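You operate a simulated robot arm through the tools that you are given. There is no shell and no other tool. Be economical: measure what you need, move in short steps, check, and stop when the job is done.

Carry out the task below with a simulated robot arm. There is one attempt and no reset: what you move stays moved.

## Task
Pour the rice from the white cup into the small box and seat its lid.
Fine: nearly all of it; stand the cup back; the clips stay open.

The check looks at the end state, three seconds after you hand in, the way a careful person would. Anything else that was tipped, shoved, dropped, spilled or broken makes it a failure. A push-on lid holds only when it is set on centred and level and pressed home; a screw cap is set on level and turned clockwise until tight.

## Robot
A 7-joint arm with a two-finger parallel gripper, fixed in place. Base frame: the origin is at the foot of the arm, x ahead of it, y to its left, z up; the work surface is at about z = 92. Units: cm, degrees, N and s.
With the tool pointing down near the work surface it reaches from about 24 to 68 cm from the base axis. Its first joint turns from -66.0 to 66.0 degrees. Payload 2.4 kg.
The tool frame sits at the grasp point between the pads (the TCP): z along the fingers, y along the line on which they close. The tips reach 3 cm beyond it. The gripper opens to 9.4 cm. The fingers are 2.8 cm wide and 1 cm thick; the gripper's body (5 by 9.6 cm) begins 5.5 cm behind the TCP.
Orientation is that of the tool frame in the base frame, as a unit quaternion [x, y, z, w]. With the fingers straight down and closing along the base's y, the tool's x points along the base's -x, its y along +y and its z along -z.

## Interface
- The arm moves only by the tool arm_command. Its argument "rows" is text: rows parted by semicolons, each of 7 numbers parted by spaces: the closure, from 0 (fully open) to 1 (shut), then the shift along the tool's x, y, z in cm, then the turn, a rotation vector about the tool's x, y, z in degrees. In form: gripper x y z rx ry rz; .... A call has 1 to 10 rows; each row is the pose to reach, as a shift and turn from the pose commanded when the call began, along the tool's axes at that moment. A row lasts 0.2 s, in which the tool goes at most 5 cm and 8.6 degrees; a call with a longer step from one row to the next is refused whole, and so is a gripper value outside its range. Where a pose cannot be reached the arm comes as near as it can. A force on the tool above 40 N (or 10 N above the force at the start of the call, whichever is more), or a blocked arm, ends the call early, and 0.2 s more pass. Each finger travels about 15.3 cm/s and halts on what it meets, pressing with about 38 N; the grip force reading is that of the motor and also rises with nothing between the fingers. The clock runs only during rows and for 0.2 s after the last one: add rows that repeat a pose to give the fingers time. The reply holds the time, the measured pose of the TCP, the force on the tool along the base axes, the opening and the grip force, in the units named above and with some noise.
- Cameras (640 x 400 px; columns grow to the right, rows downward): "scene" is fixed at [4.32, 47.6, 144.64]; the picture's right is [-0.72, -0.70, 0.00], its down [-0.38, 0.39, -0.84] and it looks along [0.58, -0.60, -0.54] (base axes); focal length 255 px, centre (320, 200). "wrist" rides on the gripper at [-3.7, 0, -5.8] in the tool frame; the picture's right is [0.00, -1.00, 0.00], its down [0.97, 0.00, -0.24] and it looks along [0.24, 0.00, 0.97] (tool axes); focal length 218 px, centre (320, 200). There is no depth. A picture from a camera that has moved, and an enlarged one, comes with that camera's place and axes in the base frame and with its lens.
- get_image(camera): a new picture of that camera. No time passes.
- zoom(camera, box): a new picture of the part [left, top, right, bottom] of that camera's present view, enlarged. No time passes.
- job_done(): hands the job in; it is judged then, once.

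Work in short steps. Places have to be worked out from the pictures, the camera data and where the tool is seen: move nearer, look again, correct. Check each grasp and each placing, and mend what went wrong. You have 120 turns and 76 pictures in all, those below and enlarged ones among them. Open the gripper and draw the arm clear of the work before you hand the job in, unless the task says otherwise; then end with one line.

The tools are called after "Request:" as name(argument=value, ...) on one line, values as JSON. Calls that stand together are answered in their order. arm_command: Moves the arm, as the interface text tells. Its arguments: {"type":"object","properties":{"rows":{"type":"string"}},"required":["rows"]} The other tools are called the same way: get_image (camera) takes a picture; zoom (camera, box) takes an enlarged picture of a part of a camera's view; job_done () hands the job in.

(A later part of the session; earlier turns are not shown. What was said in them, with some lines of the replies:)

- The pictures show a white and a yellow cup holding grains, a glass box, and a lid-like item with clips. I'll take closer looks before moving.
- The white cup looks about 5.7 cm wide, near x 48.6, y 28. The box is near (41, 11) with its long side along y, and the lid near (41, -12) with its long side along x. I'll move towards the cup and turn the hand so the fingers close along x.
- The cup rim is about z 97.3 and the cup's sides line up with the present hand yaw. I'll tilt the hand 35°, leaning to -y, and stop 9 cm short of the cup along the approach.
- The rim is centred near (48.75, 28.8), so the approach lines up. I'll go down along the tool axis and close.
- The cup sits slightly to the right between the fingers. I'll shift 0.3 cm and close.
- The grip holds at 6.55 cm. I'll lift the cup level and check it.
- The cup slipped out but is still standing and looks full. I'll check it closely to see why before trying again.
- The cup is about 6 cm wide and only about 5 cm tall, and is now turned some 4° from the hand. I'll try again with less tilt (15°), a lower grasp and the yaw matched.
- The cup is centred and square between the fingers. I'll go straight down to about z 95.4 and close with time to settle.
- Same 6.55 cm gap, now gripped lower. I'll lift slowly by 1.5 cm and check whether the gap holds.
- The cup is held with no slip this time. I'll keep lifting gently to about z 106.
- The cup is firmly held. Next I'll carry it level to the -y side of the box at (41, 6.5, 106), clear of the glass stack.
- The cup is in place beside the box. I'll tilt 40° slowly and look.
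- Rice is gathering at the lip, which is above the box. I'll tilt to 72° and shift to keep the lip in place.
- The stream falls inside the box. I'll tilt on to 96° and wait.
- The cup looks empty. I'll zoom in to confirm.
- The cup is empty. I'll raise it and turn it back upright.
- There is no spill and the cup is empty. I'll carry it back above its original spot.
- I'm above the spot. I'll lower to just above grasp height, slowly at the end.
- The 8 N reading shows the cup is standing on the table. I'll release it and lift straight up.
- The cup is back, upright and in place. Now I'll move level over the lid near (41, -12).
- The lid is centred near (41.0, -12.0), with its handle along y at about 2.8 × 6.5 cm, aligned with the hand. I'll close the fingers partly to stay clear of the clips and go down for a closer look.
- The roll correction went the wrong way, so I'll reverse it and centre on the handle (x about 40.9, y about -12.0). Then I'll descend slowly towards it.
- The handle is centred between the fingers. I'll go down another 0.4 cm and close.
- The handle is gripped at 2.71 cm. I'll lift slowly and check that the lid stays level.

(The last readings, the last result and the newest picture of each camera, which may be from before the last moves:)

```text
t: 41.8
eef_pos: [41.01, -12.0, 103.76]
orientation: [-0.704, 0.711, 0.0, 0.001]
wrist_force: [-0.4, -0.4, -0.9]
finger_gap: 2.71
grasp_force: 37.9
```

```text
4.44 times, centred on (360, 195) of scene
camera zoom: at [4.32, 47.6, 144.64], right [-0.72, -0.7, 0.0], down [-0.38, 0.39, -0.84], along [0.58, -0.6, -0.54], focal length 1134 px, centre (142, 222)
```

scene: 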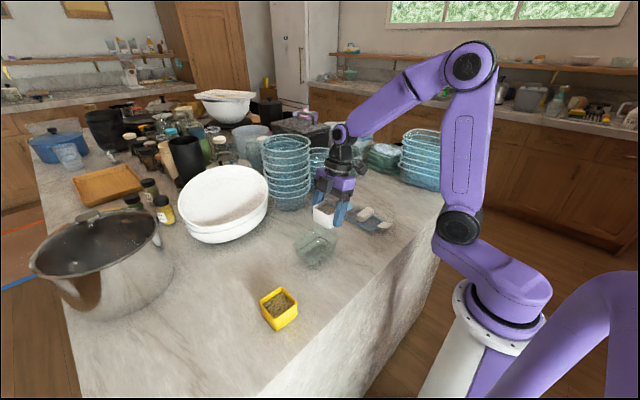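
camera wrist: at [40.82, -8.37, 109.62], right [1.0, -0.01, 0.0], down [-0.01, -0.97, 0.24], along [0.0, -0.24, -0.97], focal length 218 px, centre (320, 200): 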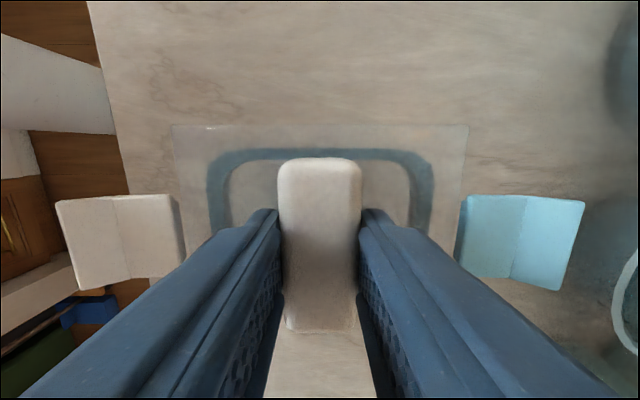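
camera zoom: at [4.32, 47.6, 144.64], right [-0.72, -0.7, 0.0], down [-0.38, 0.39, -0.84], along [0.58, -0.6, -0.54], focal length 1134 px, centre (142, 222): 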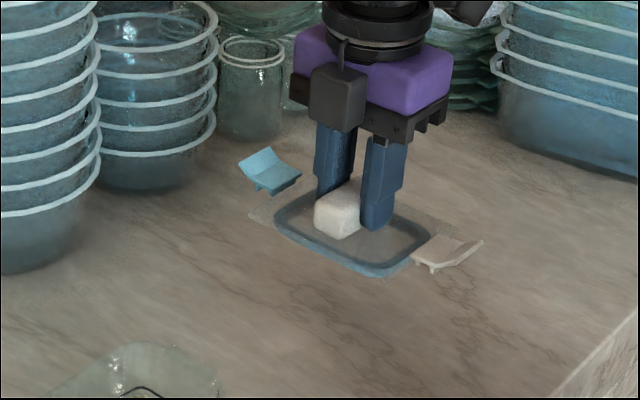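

The lid is held level. I'll raise it and turn it back by 90° so its long side lies along y, like the box.

Request:
arm_command(rows="1 0 0 -0.8 0 0 8; 1 0 0 -1.6 0 0 16; 1 0 0 -2.4 0 0 24; 1 0 0 -3.2 0 0 32; 1 0 0 -4 0 0 40; 1 0 0 -4.8 0 0 48; 1 0 0 -5.6 0 0 56; 1 0 0 -6.4 0 0 64; 1 0 0 -7.2 0 0 72; 1 0 0 -8 0 0 80")

Request:
arm_command(rows="1 0 0 0 0 0 5; 1 0 0 0 0 0 9.5; 1 0 0 0 0 0 9.5")

Request:
get_image(camera="wrist")

```text
t: 44.0
eef_pos: [40.94, -11.96, 111.78]
orientation: [-0.081, 0.997, 0.0, 0.001]
wrist_force: [-1.0, 0.3, -0.7]
finger_gap: 2.71
grasp_force: 37.4
```

```text
t: 44.8
eef_pos: [40.94, -11.99, 111.89]
orientation: [0.002, 1.0, 0.0, 0.001]
wrist_force: [-0.2, -1.0, -0.3]
finger_gap: 2.7
grasp_force: 38.1
```

```text
30 pictures are left
camera wrist: at [44.46, -12.03, 117.6], right [0.0, -1.0, 0.0], down [-0.97, 0.0, 0.24], along [-0.24, 0.0, -0.97], focal length 218 px, centre (320, 200)
```

wrist: 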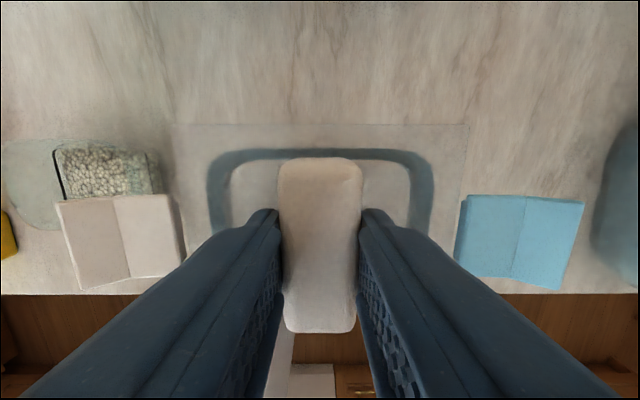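

To measure the box without the lid blocking the view, I'll move to x about 30 and y 11.3, so the camera sees the box past the lid.

Request:
arm_command(rows="1 0.7 1.5 0 0 0 0; 1 2.3 5 -0.2 0 0 0; 1 4 9 -0.4 0 0 0; 1 5.8 13 -0.6 0 0 0; 1 7.7 17 -0.8 0 0 0; 1 9.4 20.8 -1 0 0 0; 1 10.5 23.3 -1 0 0 0; 1 10.5 23.3 -1 0 0 0")

Request:
get_image(camera="wrist")

```text
t: 46.6
eef_pos: [30.44, 11.44, 112.96]
orientation: [0.002, 1.0, 0.0, 0.001]
wrist_force: [0.5, -0.8, -0.8]
finger_gap: 2.73
grasp_force: 37.8
```

```text
29 pictures are left
camera wrist: at [34.0, 11.38, 118.59], right [0.0, -1.0, 0.0], down [-0.97, 0.0, 0.24], along [-0.24, 0.0, -0.97], focal length 218 px, centre (320, 200)
```

wrist: 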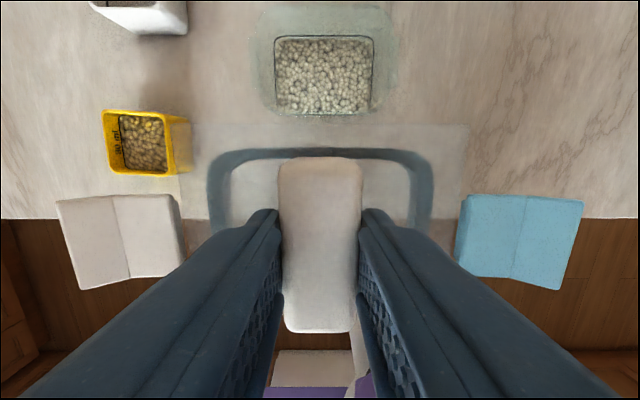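

Request:
zoom(camera="wrist", box=[230, 0, 420, 130])

Request:
zoom(camera="scene", box=[280, 210, 350, 280])

```text
3.08 times, centred on (325, 65) of wrist
camera zoom: at [34.0, 11.38, 118.59], right [0.0, -1.0, 0.0], down [-0.97, 0.0, 0.24], along [-0.24, 0.0, -0.97], focal length 672 px, centre (305, 615)
```

zoom: 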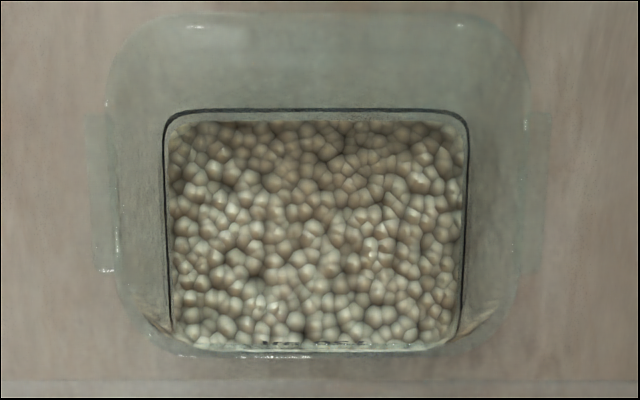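

```text
5.71 times, centred on (315, 245) of scene
camera zoom: at [4.32, 47.6, 144.64], right [-0.72, -0.7, 0.0], down [-0.38, 0.39, -0.84], along [0.58, -0.6, -0.54], focal length 1458 px, centre (349, -57)
```

zoom: 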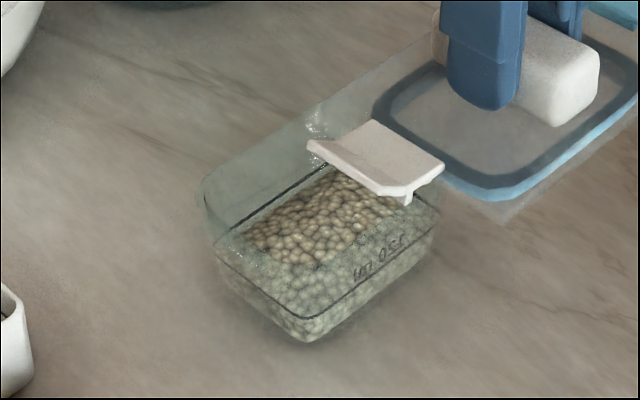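

The box is square to the base, with its centre near (40.85, 11.1), about 0.36 cm to the -y side of the hand. I'll move over it and lower to about 2.5 cm above contact.

Request:
arm_command(rows="1 -1.5 -0.1 0 0 0 0; 1 -4.5 -0.2 0 0 0 0; 1 -7.5 -0.3 0 0 0 0; 1 -9.6 -0.36 0.5 0 0 0; 1 -10.41 -0.36 2 0 0 0; 1 -10.41 -0.36 4.5 0 0 0; 1 -10.41 -0.36 6.5 0 0 0; 1 -10.41 -0.36 7.5 0 0 0; 1 -10.41 -0.36 8 0 0 0; 1 -10.41 -0.36 8 0 0 0")

Request:
get_image(camera="wrist")

Request:
zoom(camera="scene", box=[270, 180, 370, 280])

```text
t: 48.8
eef_pos: [40.87, 10.92, 104.72]
orientation: [0.001, 1.0, 0.0, 0.001]
wrist_force: [-0.7, 0.9, -1.4]
finger_gap: 2.69
grasp_force: 38.0
```

```text
26 pictures are left
camera wrist: at [44.41, 10.93, 110.58], right [0.0, -1.0, 0.0], down [-0.97, 0.0, 0.24], along [-0.24, 0.0, -0.97], focal length 218 px, centre (320, 200)
```

wrist: 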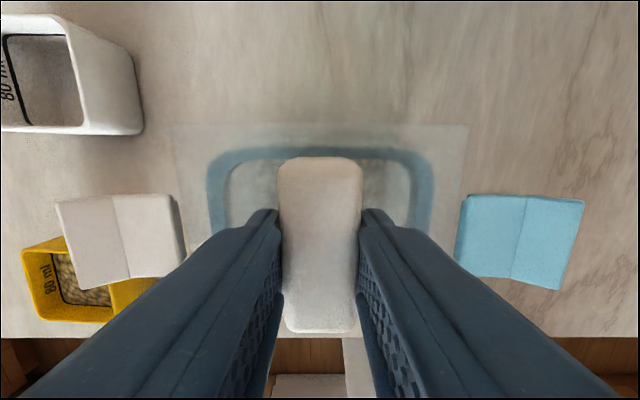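

```text
4.00 times, centred on (320, 230) of scene
camera zoom: at [4.32, 47.6, 144.64], right [-0.72, -0.7, 0.0], down [-0.38, 0.39, -0.84], along [0.58, -0.6, -0.54], focal length 1021 px, centre (320, 80)
```

zoom: 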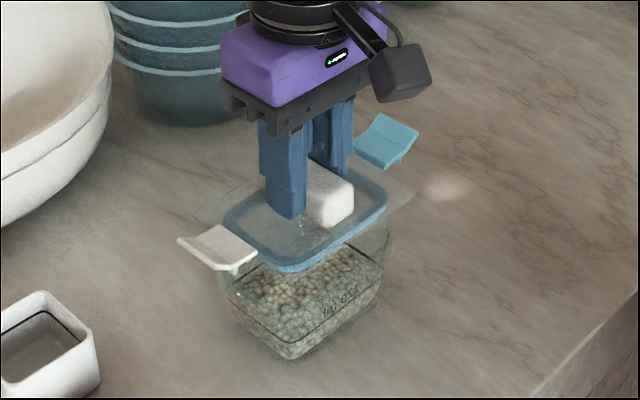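

Request:
zoom(camera="wrist", box=[160, 90, 480, 290])

Request:
zoom(camera="scene", box=[305, 205, 375, 275])

```text
2.00 times, centred on (320, 190) of wrist
camera zoom: at [44.41, 10.93, 110.58], right [0.0, -1.0, 0.0], down [-0.97, 0.0, 0.24], along [-0.24, 0.0, -0.97], focal length 436 px, centre (320, 220)
```

zoom: 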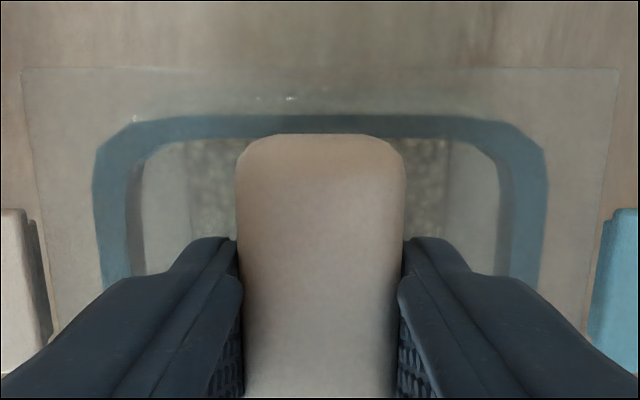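

```text
5.71 times, centred on (340, 240) of scene
camera zoom: at [4.32, 47.6, 144.64], right [-0.72, -0.7, 0.0], down [-0.38, 0.39, -0.84], along [0.58, -0.6, -0.54], focal length 1458 px, centre (206, -29)
```

zoom: 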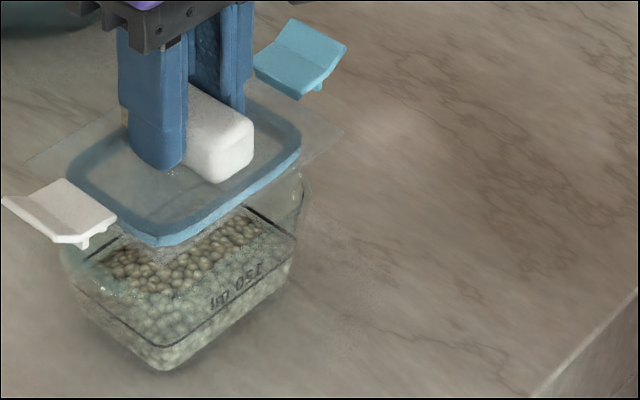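

Through the lid, the rice and box are centred under it, and the lid is level. I'll lower slowly in small steps while watching the force.

Request:
arm_command(rows="1 0 0 0.3 0 0 0; 1 0 0 0.6 0 0 0; 1 0 0 0.9 0 0 0; 1 0 0 1.2 0 0 0; 1 0 0 1.4 0 0 0; 1 0 0 1.6 0 0 0; 1 0 0 1.8 0 0 0; 1 0 0 1.8 0 0 0")

Request:
zoom(camera="scene", box=[280, 205, 360, 275])

Request:
zoom(camera="wrist", box=[160, 90, 480, 290])

```text
t: 50.6
eef_pos: [40.82, 10.91, 103.15]
orientation: [0.001, 1.0, 0.0, 0.001]
wrist_force: [-0.8, -0.1, -1.4]
finger_gap: 2.69
grasp_force: 38.2
```

```text
5.71 times, centred on (320, 240) of scene
camera zoom: at [4.32, 47.6, 144.64], right [-0.72, -0.7, 0.0], down [-0.38, 0.39, -0.84], along [0.58, -0.6, -0.54], focal length 1458 px, centre (320, -29)
```

zoom: 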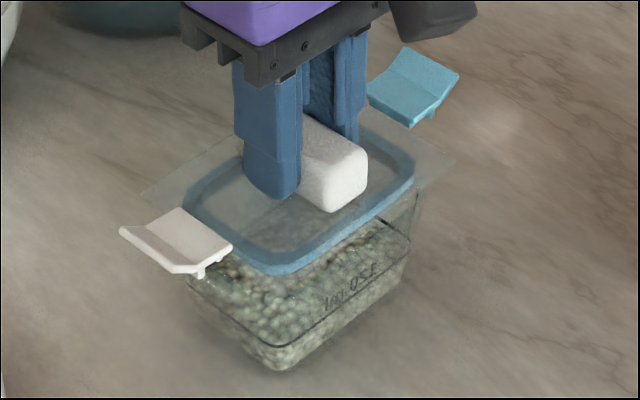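

```text
2.00 times, centred on (320, 190) of wrist
camera zoom: at [44.43, 10.9, 108.84], right [0.0, -1.0, 0.0], down [-0.97, 0.0, 0.24], along [-0.24, 0.0, -0.97], focal length 436 px, centre (320, 220)
```

zoom: 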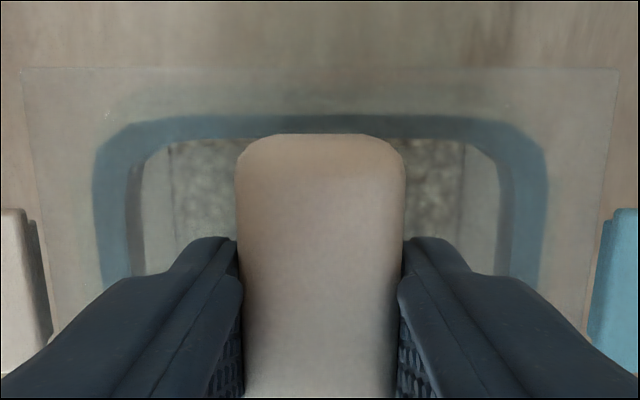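

Still free and centred. I'll continue down gently.

Request:
arm_command(rows="1 0 0 0.2 0 0 0; 1 0 0 0.4 0 0 0; 1 0 0 0.6 0 0 0; 1 0 0 0.75 0 0 0; 1 0 0 0.9 0 0 0; 1 0 0 1.05 0 0 0; 1 0 0 1.2 0 0 0; 1 0 0 1.2 0 0 0")

Request:
zoom(camera="scene", box=[280, 205, 360, 275])

```text
t: 52.4
eef_pos: [40.8, 11.0, 101.94]
orientation: [0.0, 1.0, 0.0, 0.001]
wrist_force: [0.0, -0.1, -0.9]
finger_gap: 2.69
grasp_force: 37.8
```

```text
5.71 times, centred on (320, 240) of scene
camera zoom: at [4.32, 47.6, 144.64], right [-0.72, -0.7, 0.0], down [-0.38, 0.39, -0.84], along [0.58, -0.6, -0.54], focal length 1458 px, centre (320, -29)
```

zoom: 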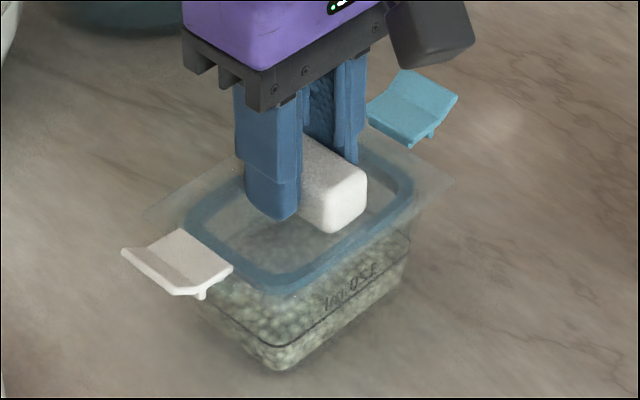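

No contact yet, so I'll continue in fine steps.

Request:
arm_command(rows="1 0 0 0.15 0 0 0; 1 0 0 0.3 0 0 0; 1 0 0 0.45 0 0 0; 1 0 0 0.6 0 0 0; 1 0 0 0.7 0 0 0; 1 0 0 0.8 0 0 0; 1 0 0 0.8 0 0 0")

```text
t: 53.3
eef_pos: [40.97, 10.86, 101.55]
orientation: [0.001, 1.0, 0.002, 0.004]
wrist_force: [-0.5, -0.6, 5.6]
finger_gap: 2.72
grasp_force: 38.2
stopped in row 4: the force on the tool passed its limit (the readings are from after the stop); the commanded pose is now the measured one
```

Contact at about z 101.5. I'll look at how the lid sits.

Request:
zoom(camera="scene", box=[280, 205, 360, 275])

Request:
zoom(camera="wrist", box=[160, 90, 480, 290])

```text
5.71 times, centred on (320, 240) of scene
camera zoom: at [4.31, 47.6, 144.64], right [-0.72, -0.7, 0.0], down [-0.38, 0.39, -0.84], along [0.58, -0.6, -0.54], focal length 1458 px, centre (320, -29)
```

zoom: 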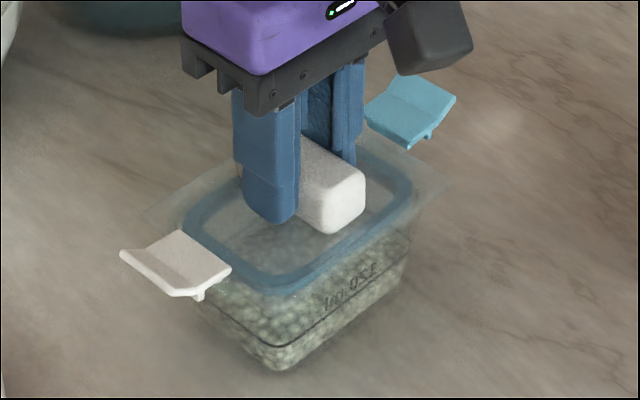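

```text
2.00 times, centred on (320, 190) of wrist
camera zoom: at [44.5, 10.92, 107.35], right [0.0, -1.0, 0.0], down [-0.97, 0.0, 0.23], along [-0.23, 0.0, -0.97], focal length 436 px, centre (320, 220)
```

zoom: 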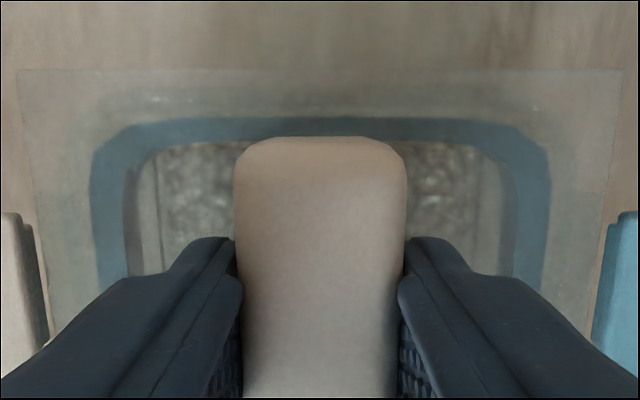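

Request:
zoom(camera="scene", box=[292, 218, 344, 262])

Request:
zoom(camera="wrist", box=[160, 110, 330, 210])

```text
9.09 times, centred on (318, 240) of scene
camera zoom: at [4.31, 47.6, 144.64], right [-0.72, -0.7, 0.0], down [-0.38, 0.39, -0.84], along [0.58, -0.6, -0.54], focal length 2320 px, centre (338, -164)
```

zoom: 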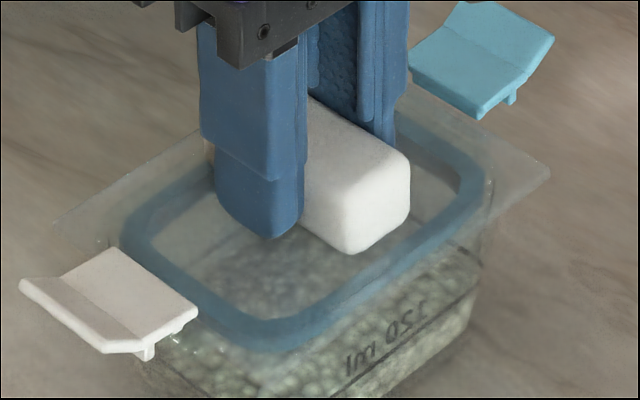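

```text
3.76 times, centred on (245, 160) of wrist
camera zoom: at [44.5, 10.92, 107.35], right [0.0, -1.0, 0.0], down [-0.97, 0.0, 0.23], along [-0.23, 0.0, -0.97], focal length 822 px, centre (602, 351)
```

zoom: 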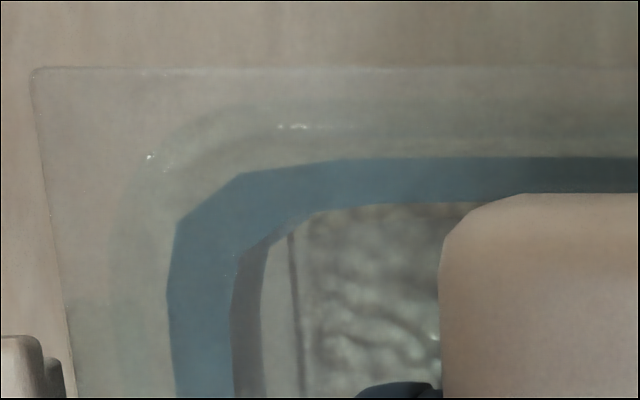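

The force limit stopped the arm with a tilt of about 0.4°. The lid looks centred over the rim. I'll level it and press in very small steps to see whether it travels.

Request:
arm_command(rows="1 0 0 0 0.2 0.4 0; 1 0 0 0 0.2 0.4 0; 1 0 0 0.03 0.2 0.4 0; 1 0 0 0.06 0.2 0.4 0; 1 0 0 0.09 0.2 0.4 0")

```text
t: 54.5
eef_pos: [41.07, 11.0, 101.57]
orientation: [-0.001, 1.0, 0.0, 0.002]
wrist_force: [-1.5, -0.3, 23.2]
finger_gap: 2.7
grasp_force: 38.0
```

Request:
arm_command(rows="1 0 0 0.03 0 0.2 0; 1 0 0 0.06 0 0.2 0; 1 0 0 0.09 0 0.2 0; 1 0 0 0.12 0 0.2 0")

Request:
zoom(camera="scene", box=[292, 218, 344, 262])

```text
t: 55.1
eef_pos: [41.12, 10.9, 101.69]
orientation: [0.0, 1.0, 0.0, 0.0]
wrist_force: [-0.6, 0.1, 3.2]
finger_gap: 2.67
grasp_force: 38.5
stopped in row 3: the force on the tool passed its limit (the readings are from after the stop); the commanded pose is now the measured one
```

```text
9.09 times, centred on (318, 240) of scene
camera zoom: at [4.31, 47.6, 144.64], right [-0.72, -0.7, 0.0], down [-0.38, 0.39, -0.84], along [0.58, -0.6, -0.54], focal length 2320 px, centre (338, -164)
```

zoom: 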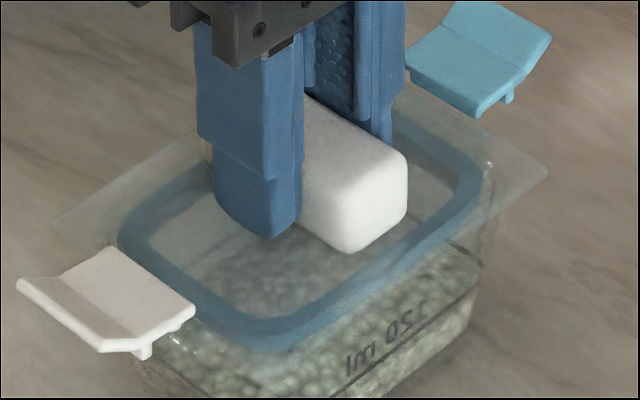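

It is blocked at z about 101.6 with over 40 N. I'll release the handle and back off to check the alignment with a clear view.

Request:
arm_command(rows="0.8 0 0 0 0 0 0; 0.6 0 0 0 0 0 0; 0.5 0 0 0 0 0 0; 0.45 0 0 -0.5 0 0 0; 0.45 0 0 -2.5 0 0 0; 0.45 0 0 -5 0 0 0; 0.45 0 0 -8 0 0 0; 0.45 4 0 -10 0 0 0; 0.45 8 0 -11 0 0 0; 0.45 8 0 -11 0 0 0")

Request:
zoom(camera="wrist", box=[200, 0, 440, 150])

Request:
zoom(camera="scene", box=[285, 210, 355, 275])

```text
t: 57.3
eef_pos: [32.93, 11.06, 112.72]
orientation: [0.0, 1.0, -0.001, -0.001]
wrist_force: [0.8, 0.1, -1.3]
finger_gap: 5.17
grasp_force: 0.0
```

```text
2.67 times, centred on (320, 75) of wrist
camera zoom: at [36.57, 11.01, 118.37], right [0.0, -1.0, 0.0], down [-0.97, 0.0, 0.24], along [-0.24, 0.0, -0.97], focal length 582 px, centre (320, 533)
```

zoom: 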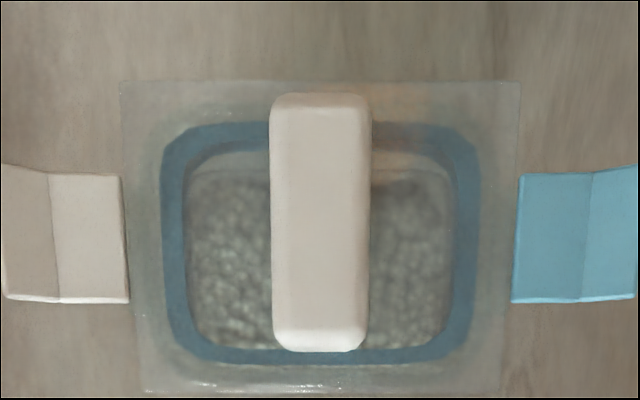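

```text
6.15 times, centred on (320, 242) of scene
camera zoom: at [4.31, 47.6, 144.64], right [-0.72, -0.7, 0.0], down [-0.38, 0.39, -0.84], along [0.58, -0.6, -0.54], focal length 1570 px, centre (320, -62)
```

zoom: 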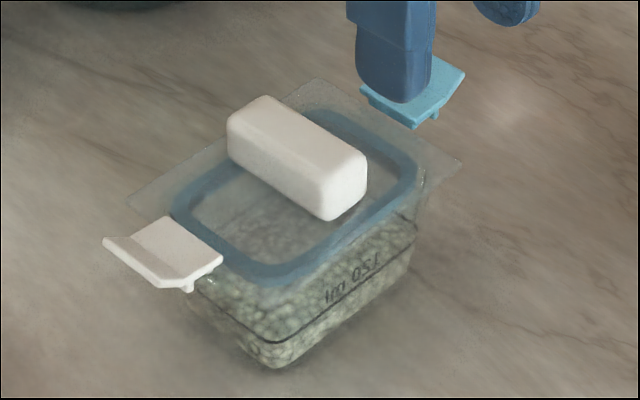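

The lid rests level on the box. I'll zoom tightly with the scene camera to see whether there is a gap between plate and rim.

Request:
zoom(camera="scene", box=[318, 214, 342, 238])

Request:
zoom(camera="scene", box=[294, 230, 326, 254])

```text
16.00 times, centred on (330, 226) of scene
camera zoom: at [4.31, 47.6, 144.64], right [-0.72, -0.7, 0.0], down [-0.38, 0.39, -0.84], along [0.58, -0.6, -0.54], focal length 4083 px, centre (160, -216)
```

zoom: 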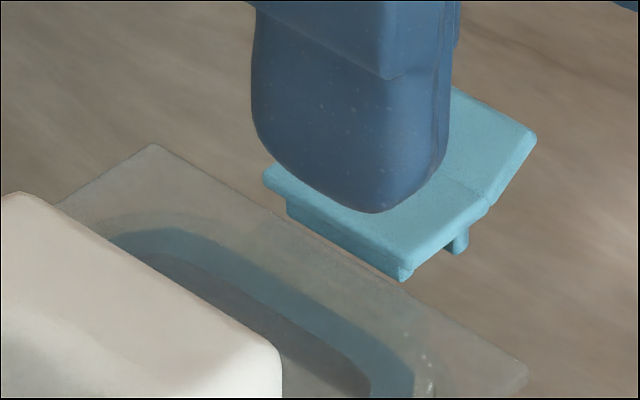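

```text
16.00 times, centred on (310, 242) of scene
camera zoom: at [4.31, 47.6, 144.64], right [-0.72, -0.7, 0.0], down [-0.38, 0.39, -0.84], along [0.58, -0.6, -0.54], focal length 4083 px, centre (480, -472)
```

zoom: 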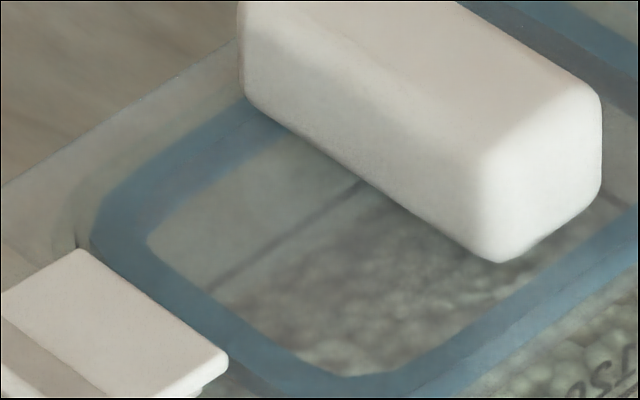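

I can't judge it from above, so I'll take a low side view with the wrist camera from the +y side, staying above the cups. First I'll move and yaw up high.

Request:
arm_command(rows="0.45 -0.8 1.5 -1 0 0 -8.5; 0.45 -1.6 3 -2 0 0 -17; 0.45 -2.4 4.5 -3 0 0 -25.5; 0.45 -3.2 6 -3.3 0 0 -34; 0.45 -4 7.5 -3.3 0 0 -42.5; 0.45 -4.8 9 -3.3 0 0 -51; 0.45 -5.6 10.5 -3.3 0 0 -59.5; 0.45 -6.4 12 -3.3 0 0 -68; 0.45 -7.2 13.5 -3.3 0 0 -76.5; 0.45 -8 15 -3.3 0 0 -85")

Request:
arm_command(rows="0 0 0 1 0 8 0; 0 0 0 2 0 16 0; 0 0 0 3 0 24 0; 0 0 0 5 0 32 0; 0 0 0 7 0 40 0; 0 0 0 9 0 48 0; 0 0 0 11 0 56 0; 0 0 0 12.5 0 64 0; 0 0 0 14 0 70 0; 0 0 0 14 0 70 0")

Request:
get_image(camera="wrist")

```text
t: 59.5
eef_pos: [40.92, 26.03, 115.72]
orientation: [-0.676, 0.737, -0.001, -0.001]
wrist_force: [-0.5, 0.3, 0.0]
finger_gap: 5.17
grasp_force: 0.0
```

```text
t: 61.7
eef_pos: [41.03, 25.91, 101.79]
orientation: [-0.553, 0.603, -0.389, -0.424]
wrist_force: [0.3, -0.5, 0.5]
finger_gap: 9.42
grasp_force: 0.0
```

```text
10 pictures are left
camera wrist: at [41.55, 32.61, 100.2], right [1.0, -0.09, 0.0], down [-0.01, -0.1, 0.99], along [-0.09, -0.99, -0.1], focal length 218 px, centre (320, 200)
```

wrist: 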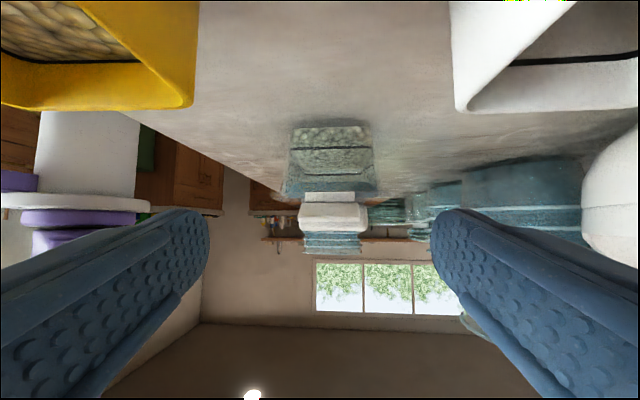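

Good side view (upside-down). I'll zoom on the rim and plate.

Request:
zoom(camera="wrist", box=[272, 145, 392, 220])

```text
5.33 times, centred on (332, 182) of wrist
camera zoom: at [41.55, 32.61, 100.2], right [1.0, -0.09, 0.0], down [-0.01, -0.1, 0.99], along [-0.09, -0.99, -0.1], focal length 1164 px, centre (256, 293)
```

zoom: 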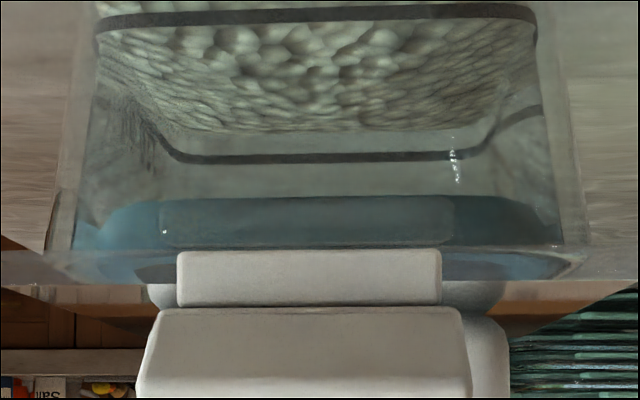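

The seal is inside the box and the plate looks level with the rim. One closer zoom on the joint will check for a gap.

Request:
zoom(camera="wrist", box=[362, 178, 394, 198])

Request:
zoom(camera="wrist", box=[270, 178, 302, 198])

```text
16.00 times, centred on (378, 188) of wrist
camera zoom: at [41.55, 32.61, 100.2], right [1.0, -0.09, 0.0], down [-0.01, -0.1, 0.99], along [-0.09, -0.99, -0.1], focal length 3492 px, centre (-608, 392)
```

zoom: 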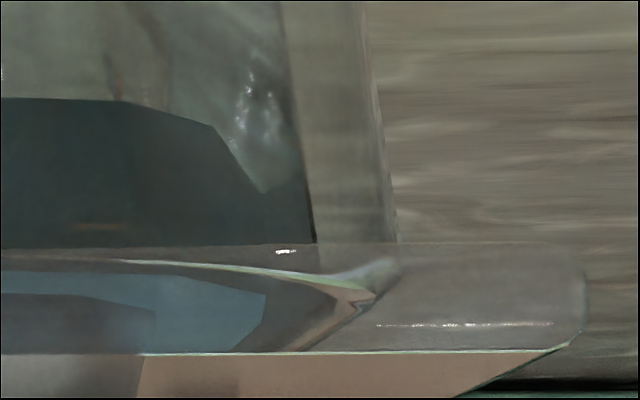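

```text
16.00 times, centred on (286, 188) of wrist
camera zoom: at [41.55, 32.61, 100.2], right [1.0, -0.09, 0.0], down [-0.01, -0.1, 0.99], along [-0.09, -0.99, -0.1], focal length 3492 px, centre (864, 392)
```

zoom: 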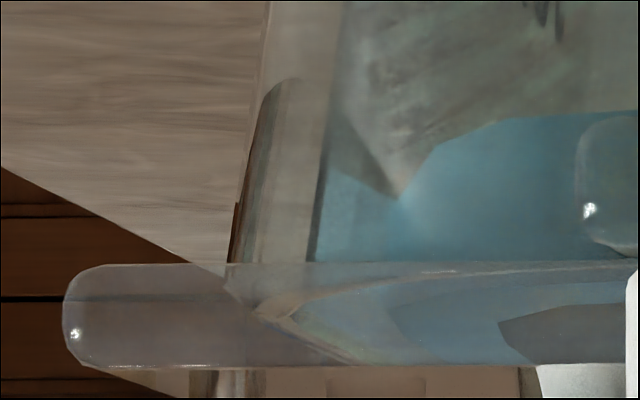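

The box walls meet the plate on both sides with no gap. The seal sits about 0.7 cm inside, level and centred, and the presses went past 40 N, so the lid is seated. I'll draw the arm up and clear.

Request:
arm_command(rows="0 3.8 0 -1.37 0 0 0; 0 7.5 0 -2.7 0 0 0; 0 11.3 0 -4.1 0 -6 0; 0 15 0 -5.5 0 -14 0; 0 16 0 -6 0 -22 0; 0 16 0 -6 0 -30 0; 0 16 0 -6 0 -38 0; 0 16 0 -6 0 -46 0; 0 16 0 -6 0 -54 0; 0 16 0 -6 0 -62 0")

Request:
get_image(camera="scene")

Request:
zoom(camera="scene", box=[210, 190, 370, 340])

```text
t: 63.9
eef_pos: [41.07, 26.21, 118.92]
orientation: [-0.674, 0.736, -0.046, -0.052]
wrist_force: [-0.2, 0.4, -0.4]
finger_gap: 9.44
grasp_force: 0.1
out of reach, approached as far as the arm can: row 4
```

```text
6 pictures are left
```

scene: 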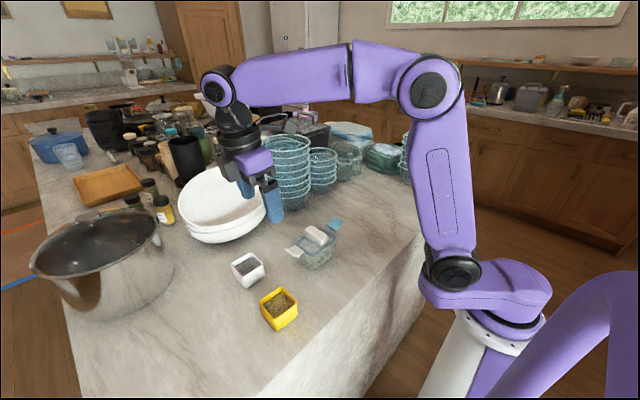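

```text
2.67 times, centred on (290, 265) of scene
camera zoom: at [4.32, 47.6, 144.64], right [-0.72, -0.7, 0.0], down [-0.38, 0.39, -0.84], along [0.58, -0.6, -0.54], focal length 680 px, centre (400, 27)
```

zoom: 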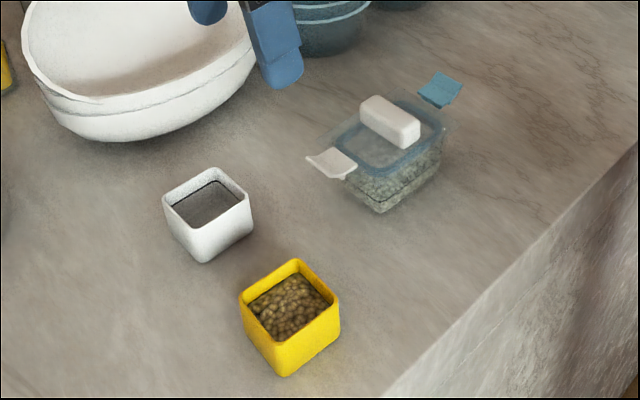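

Everything is in place: the rice is in the lidded box, the clips are open, the cup is standing, nothing is spilled and the arm is clear. I'm handing in.

Request:
job_done()

```text
The job is handed in.
```

The rice is in the small box with no spill I could see. Its lid is on level and pressed home with the clips open, and the empty white cup is back in its place.
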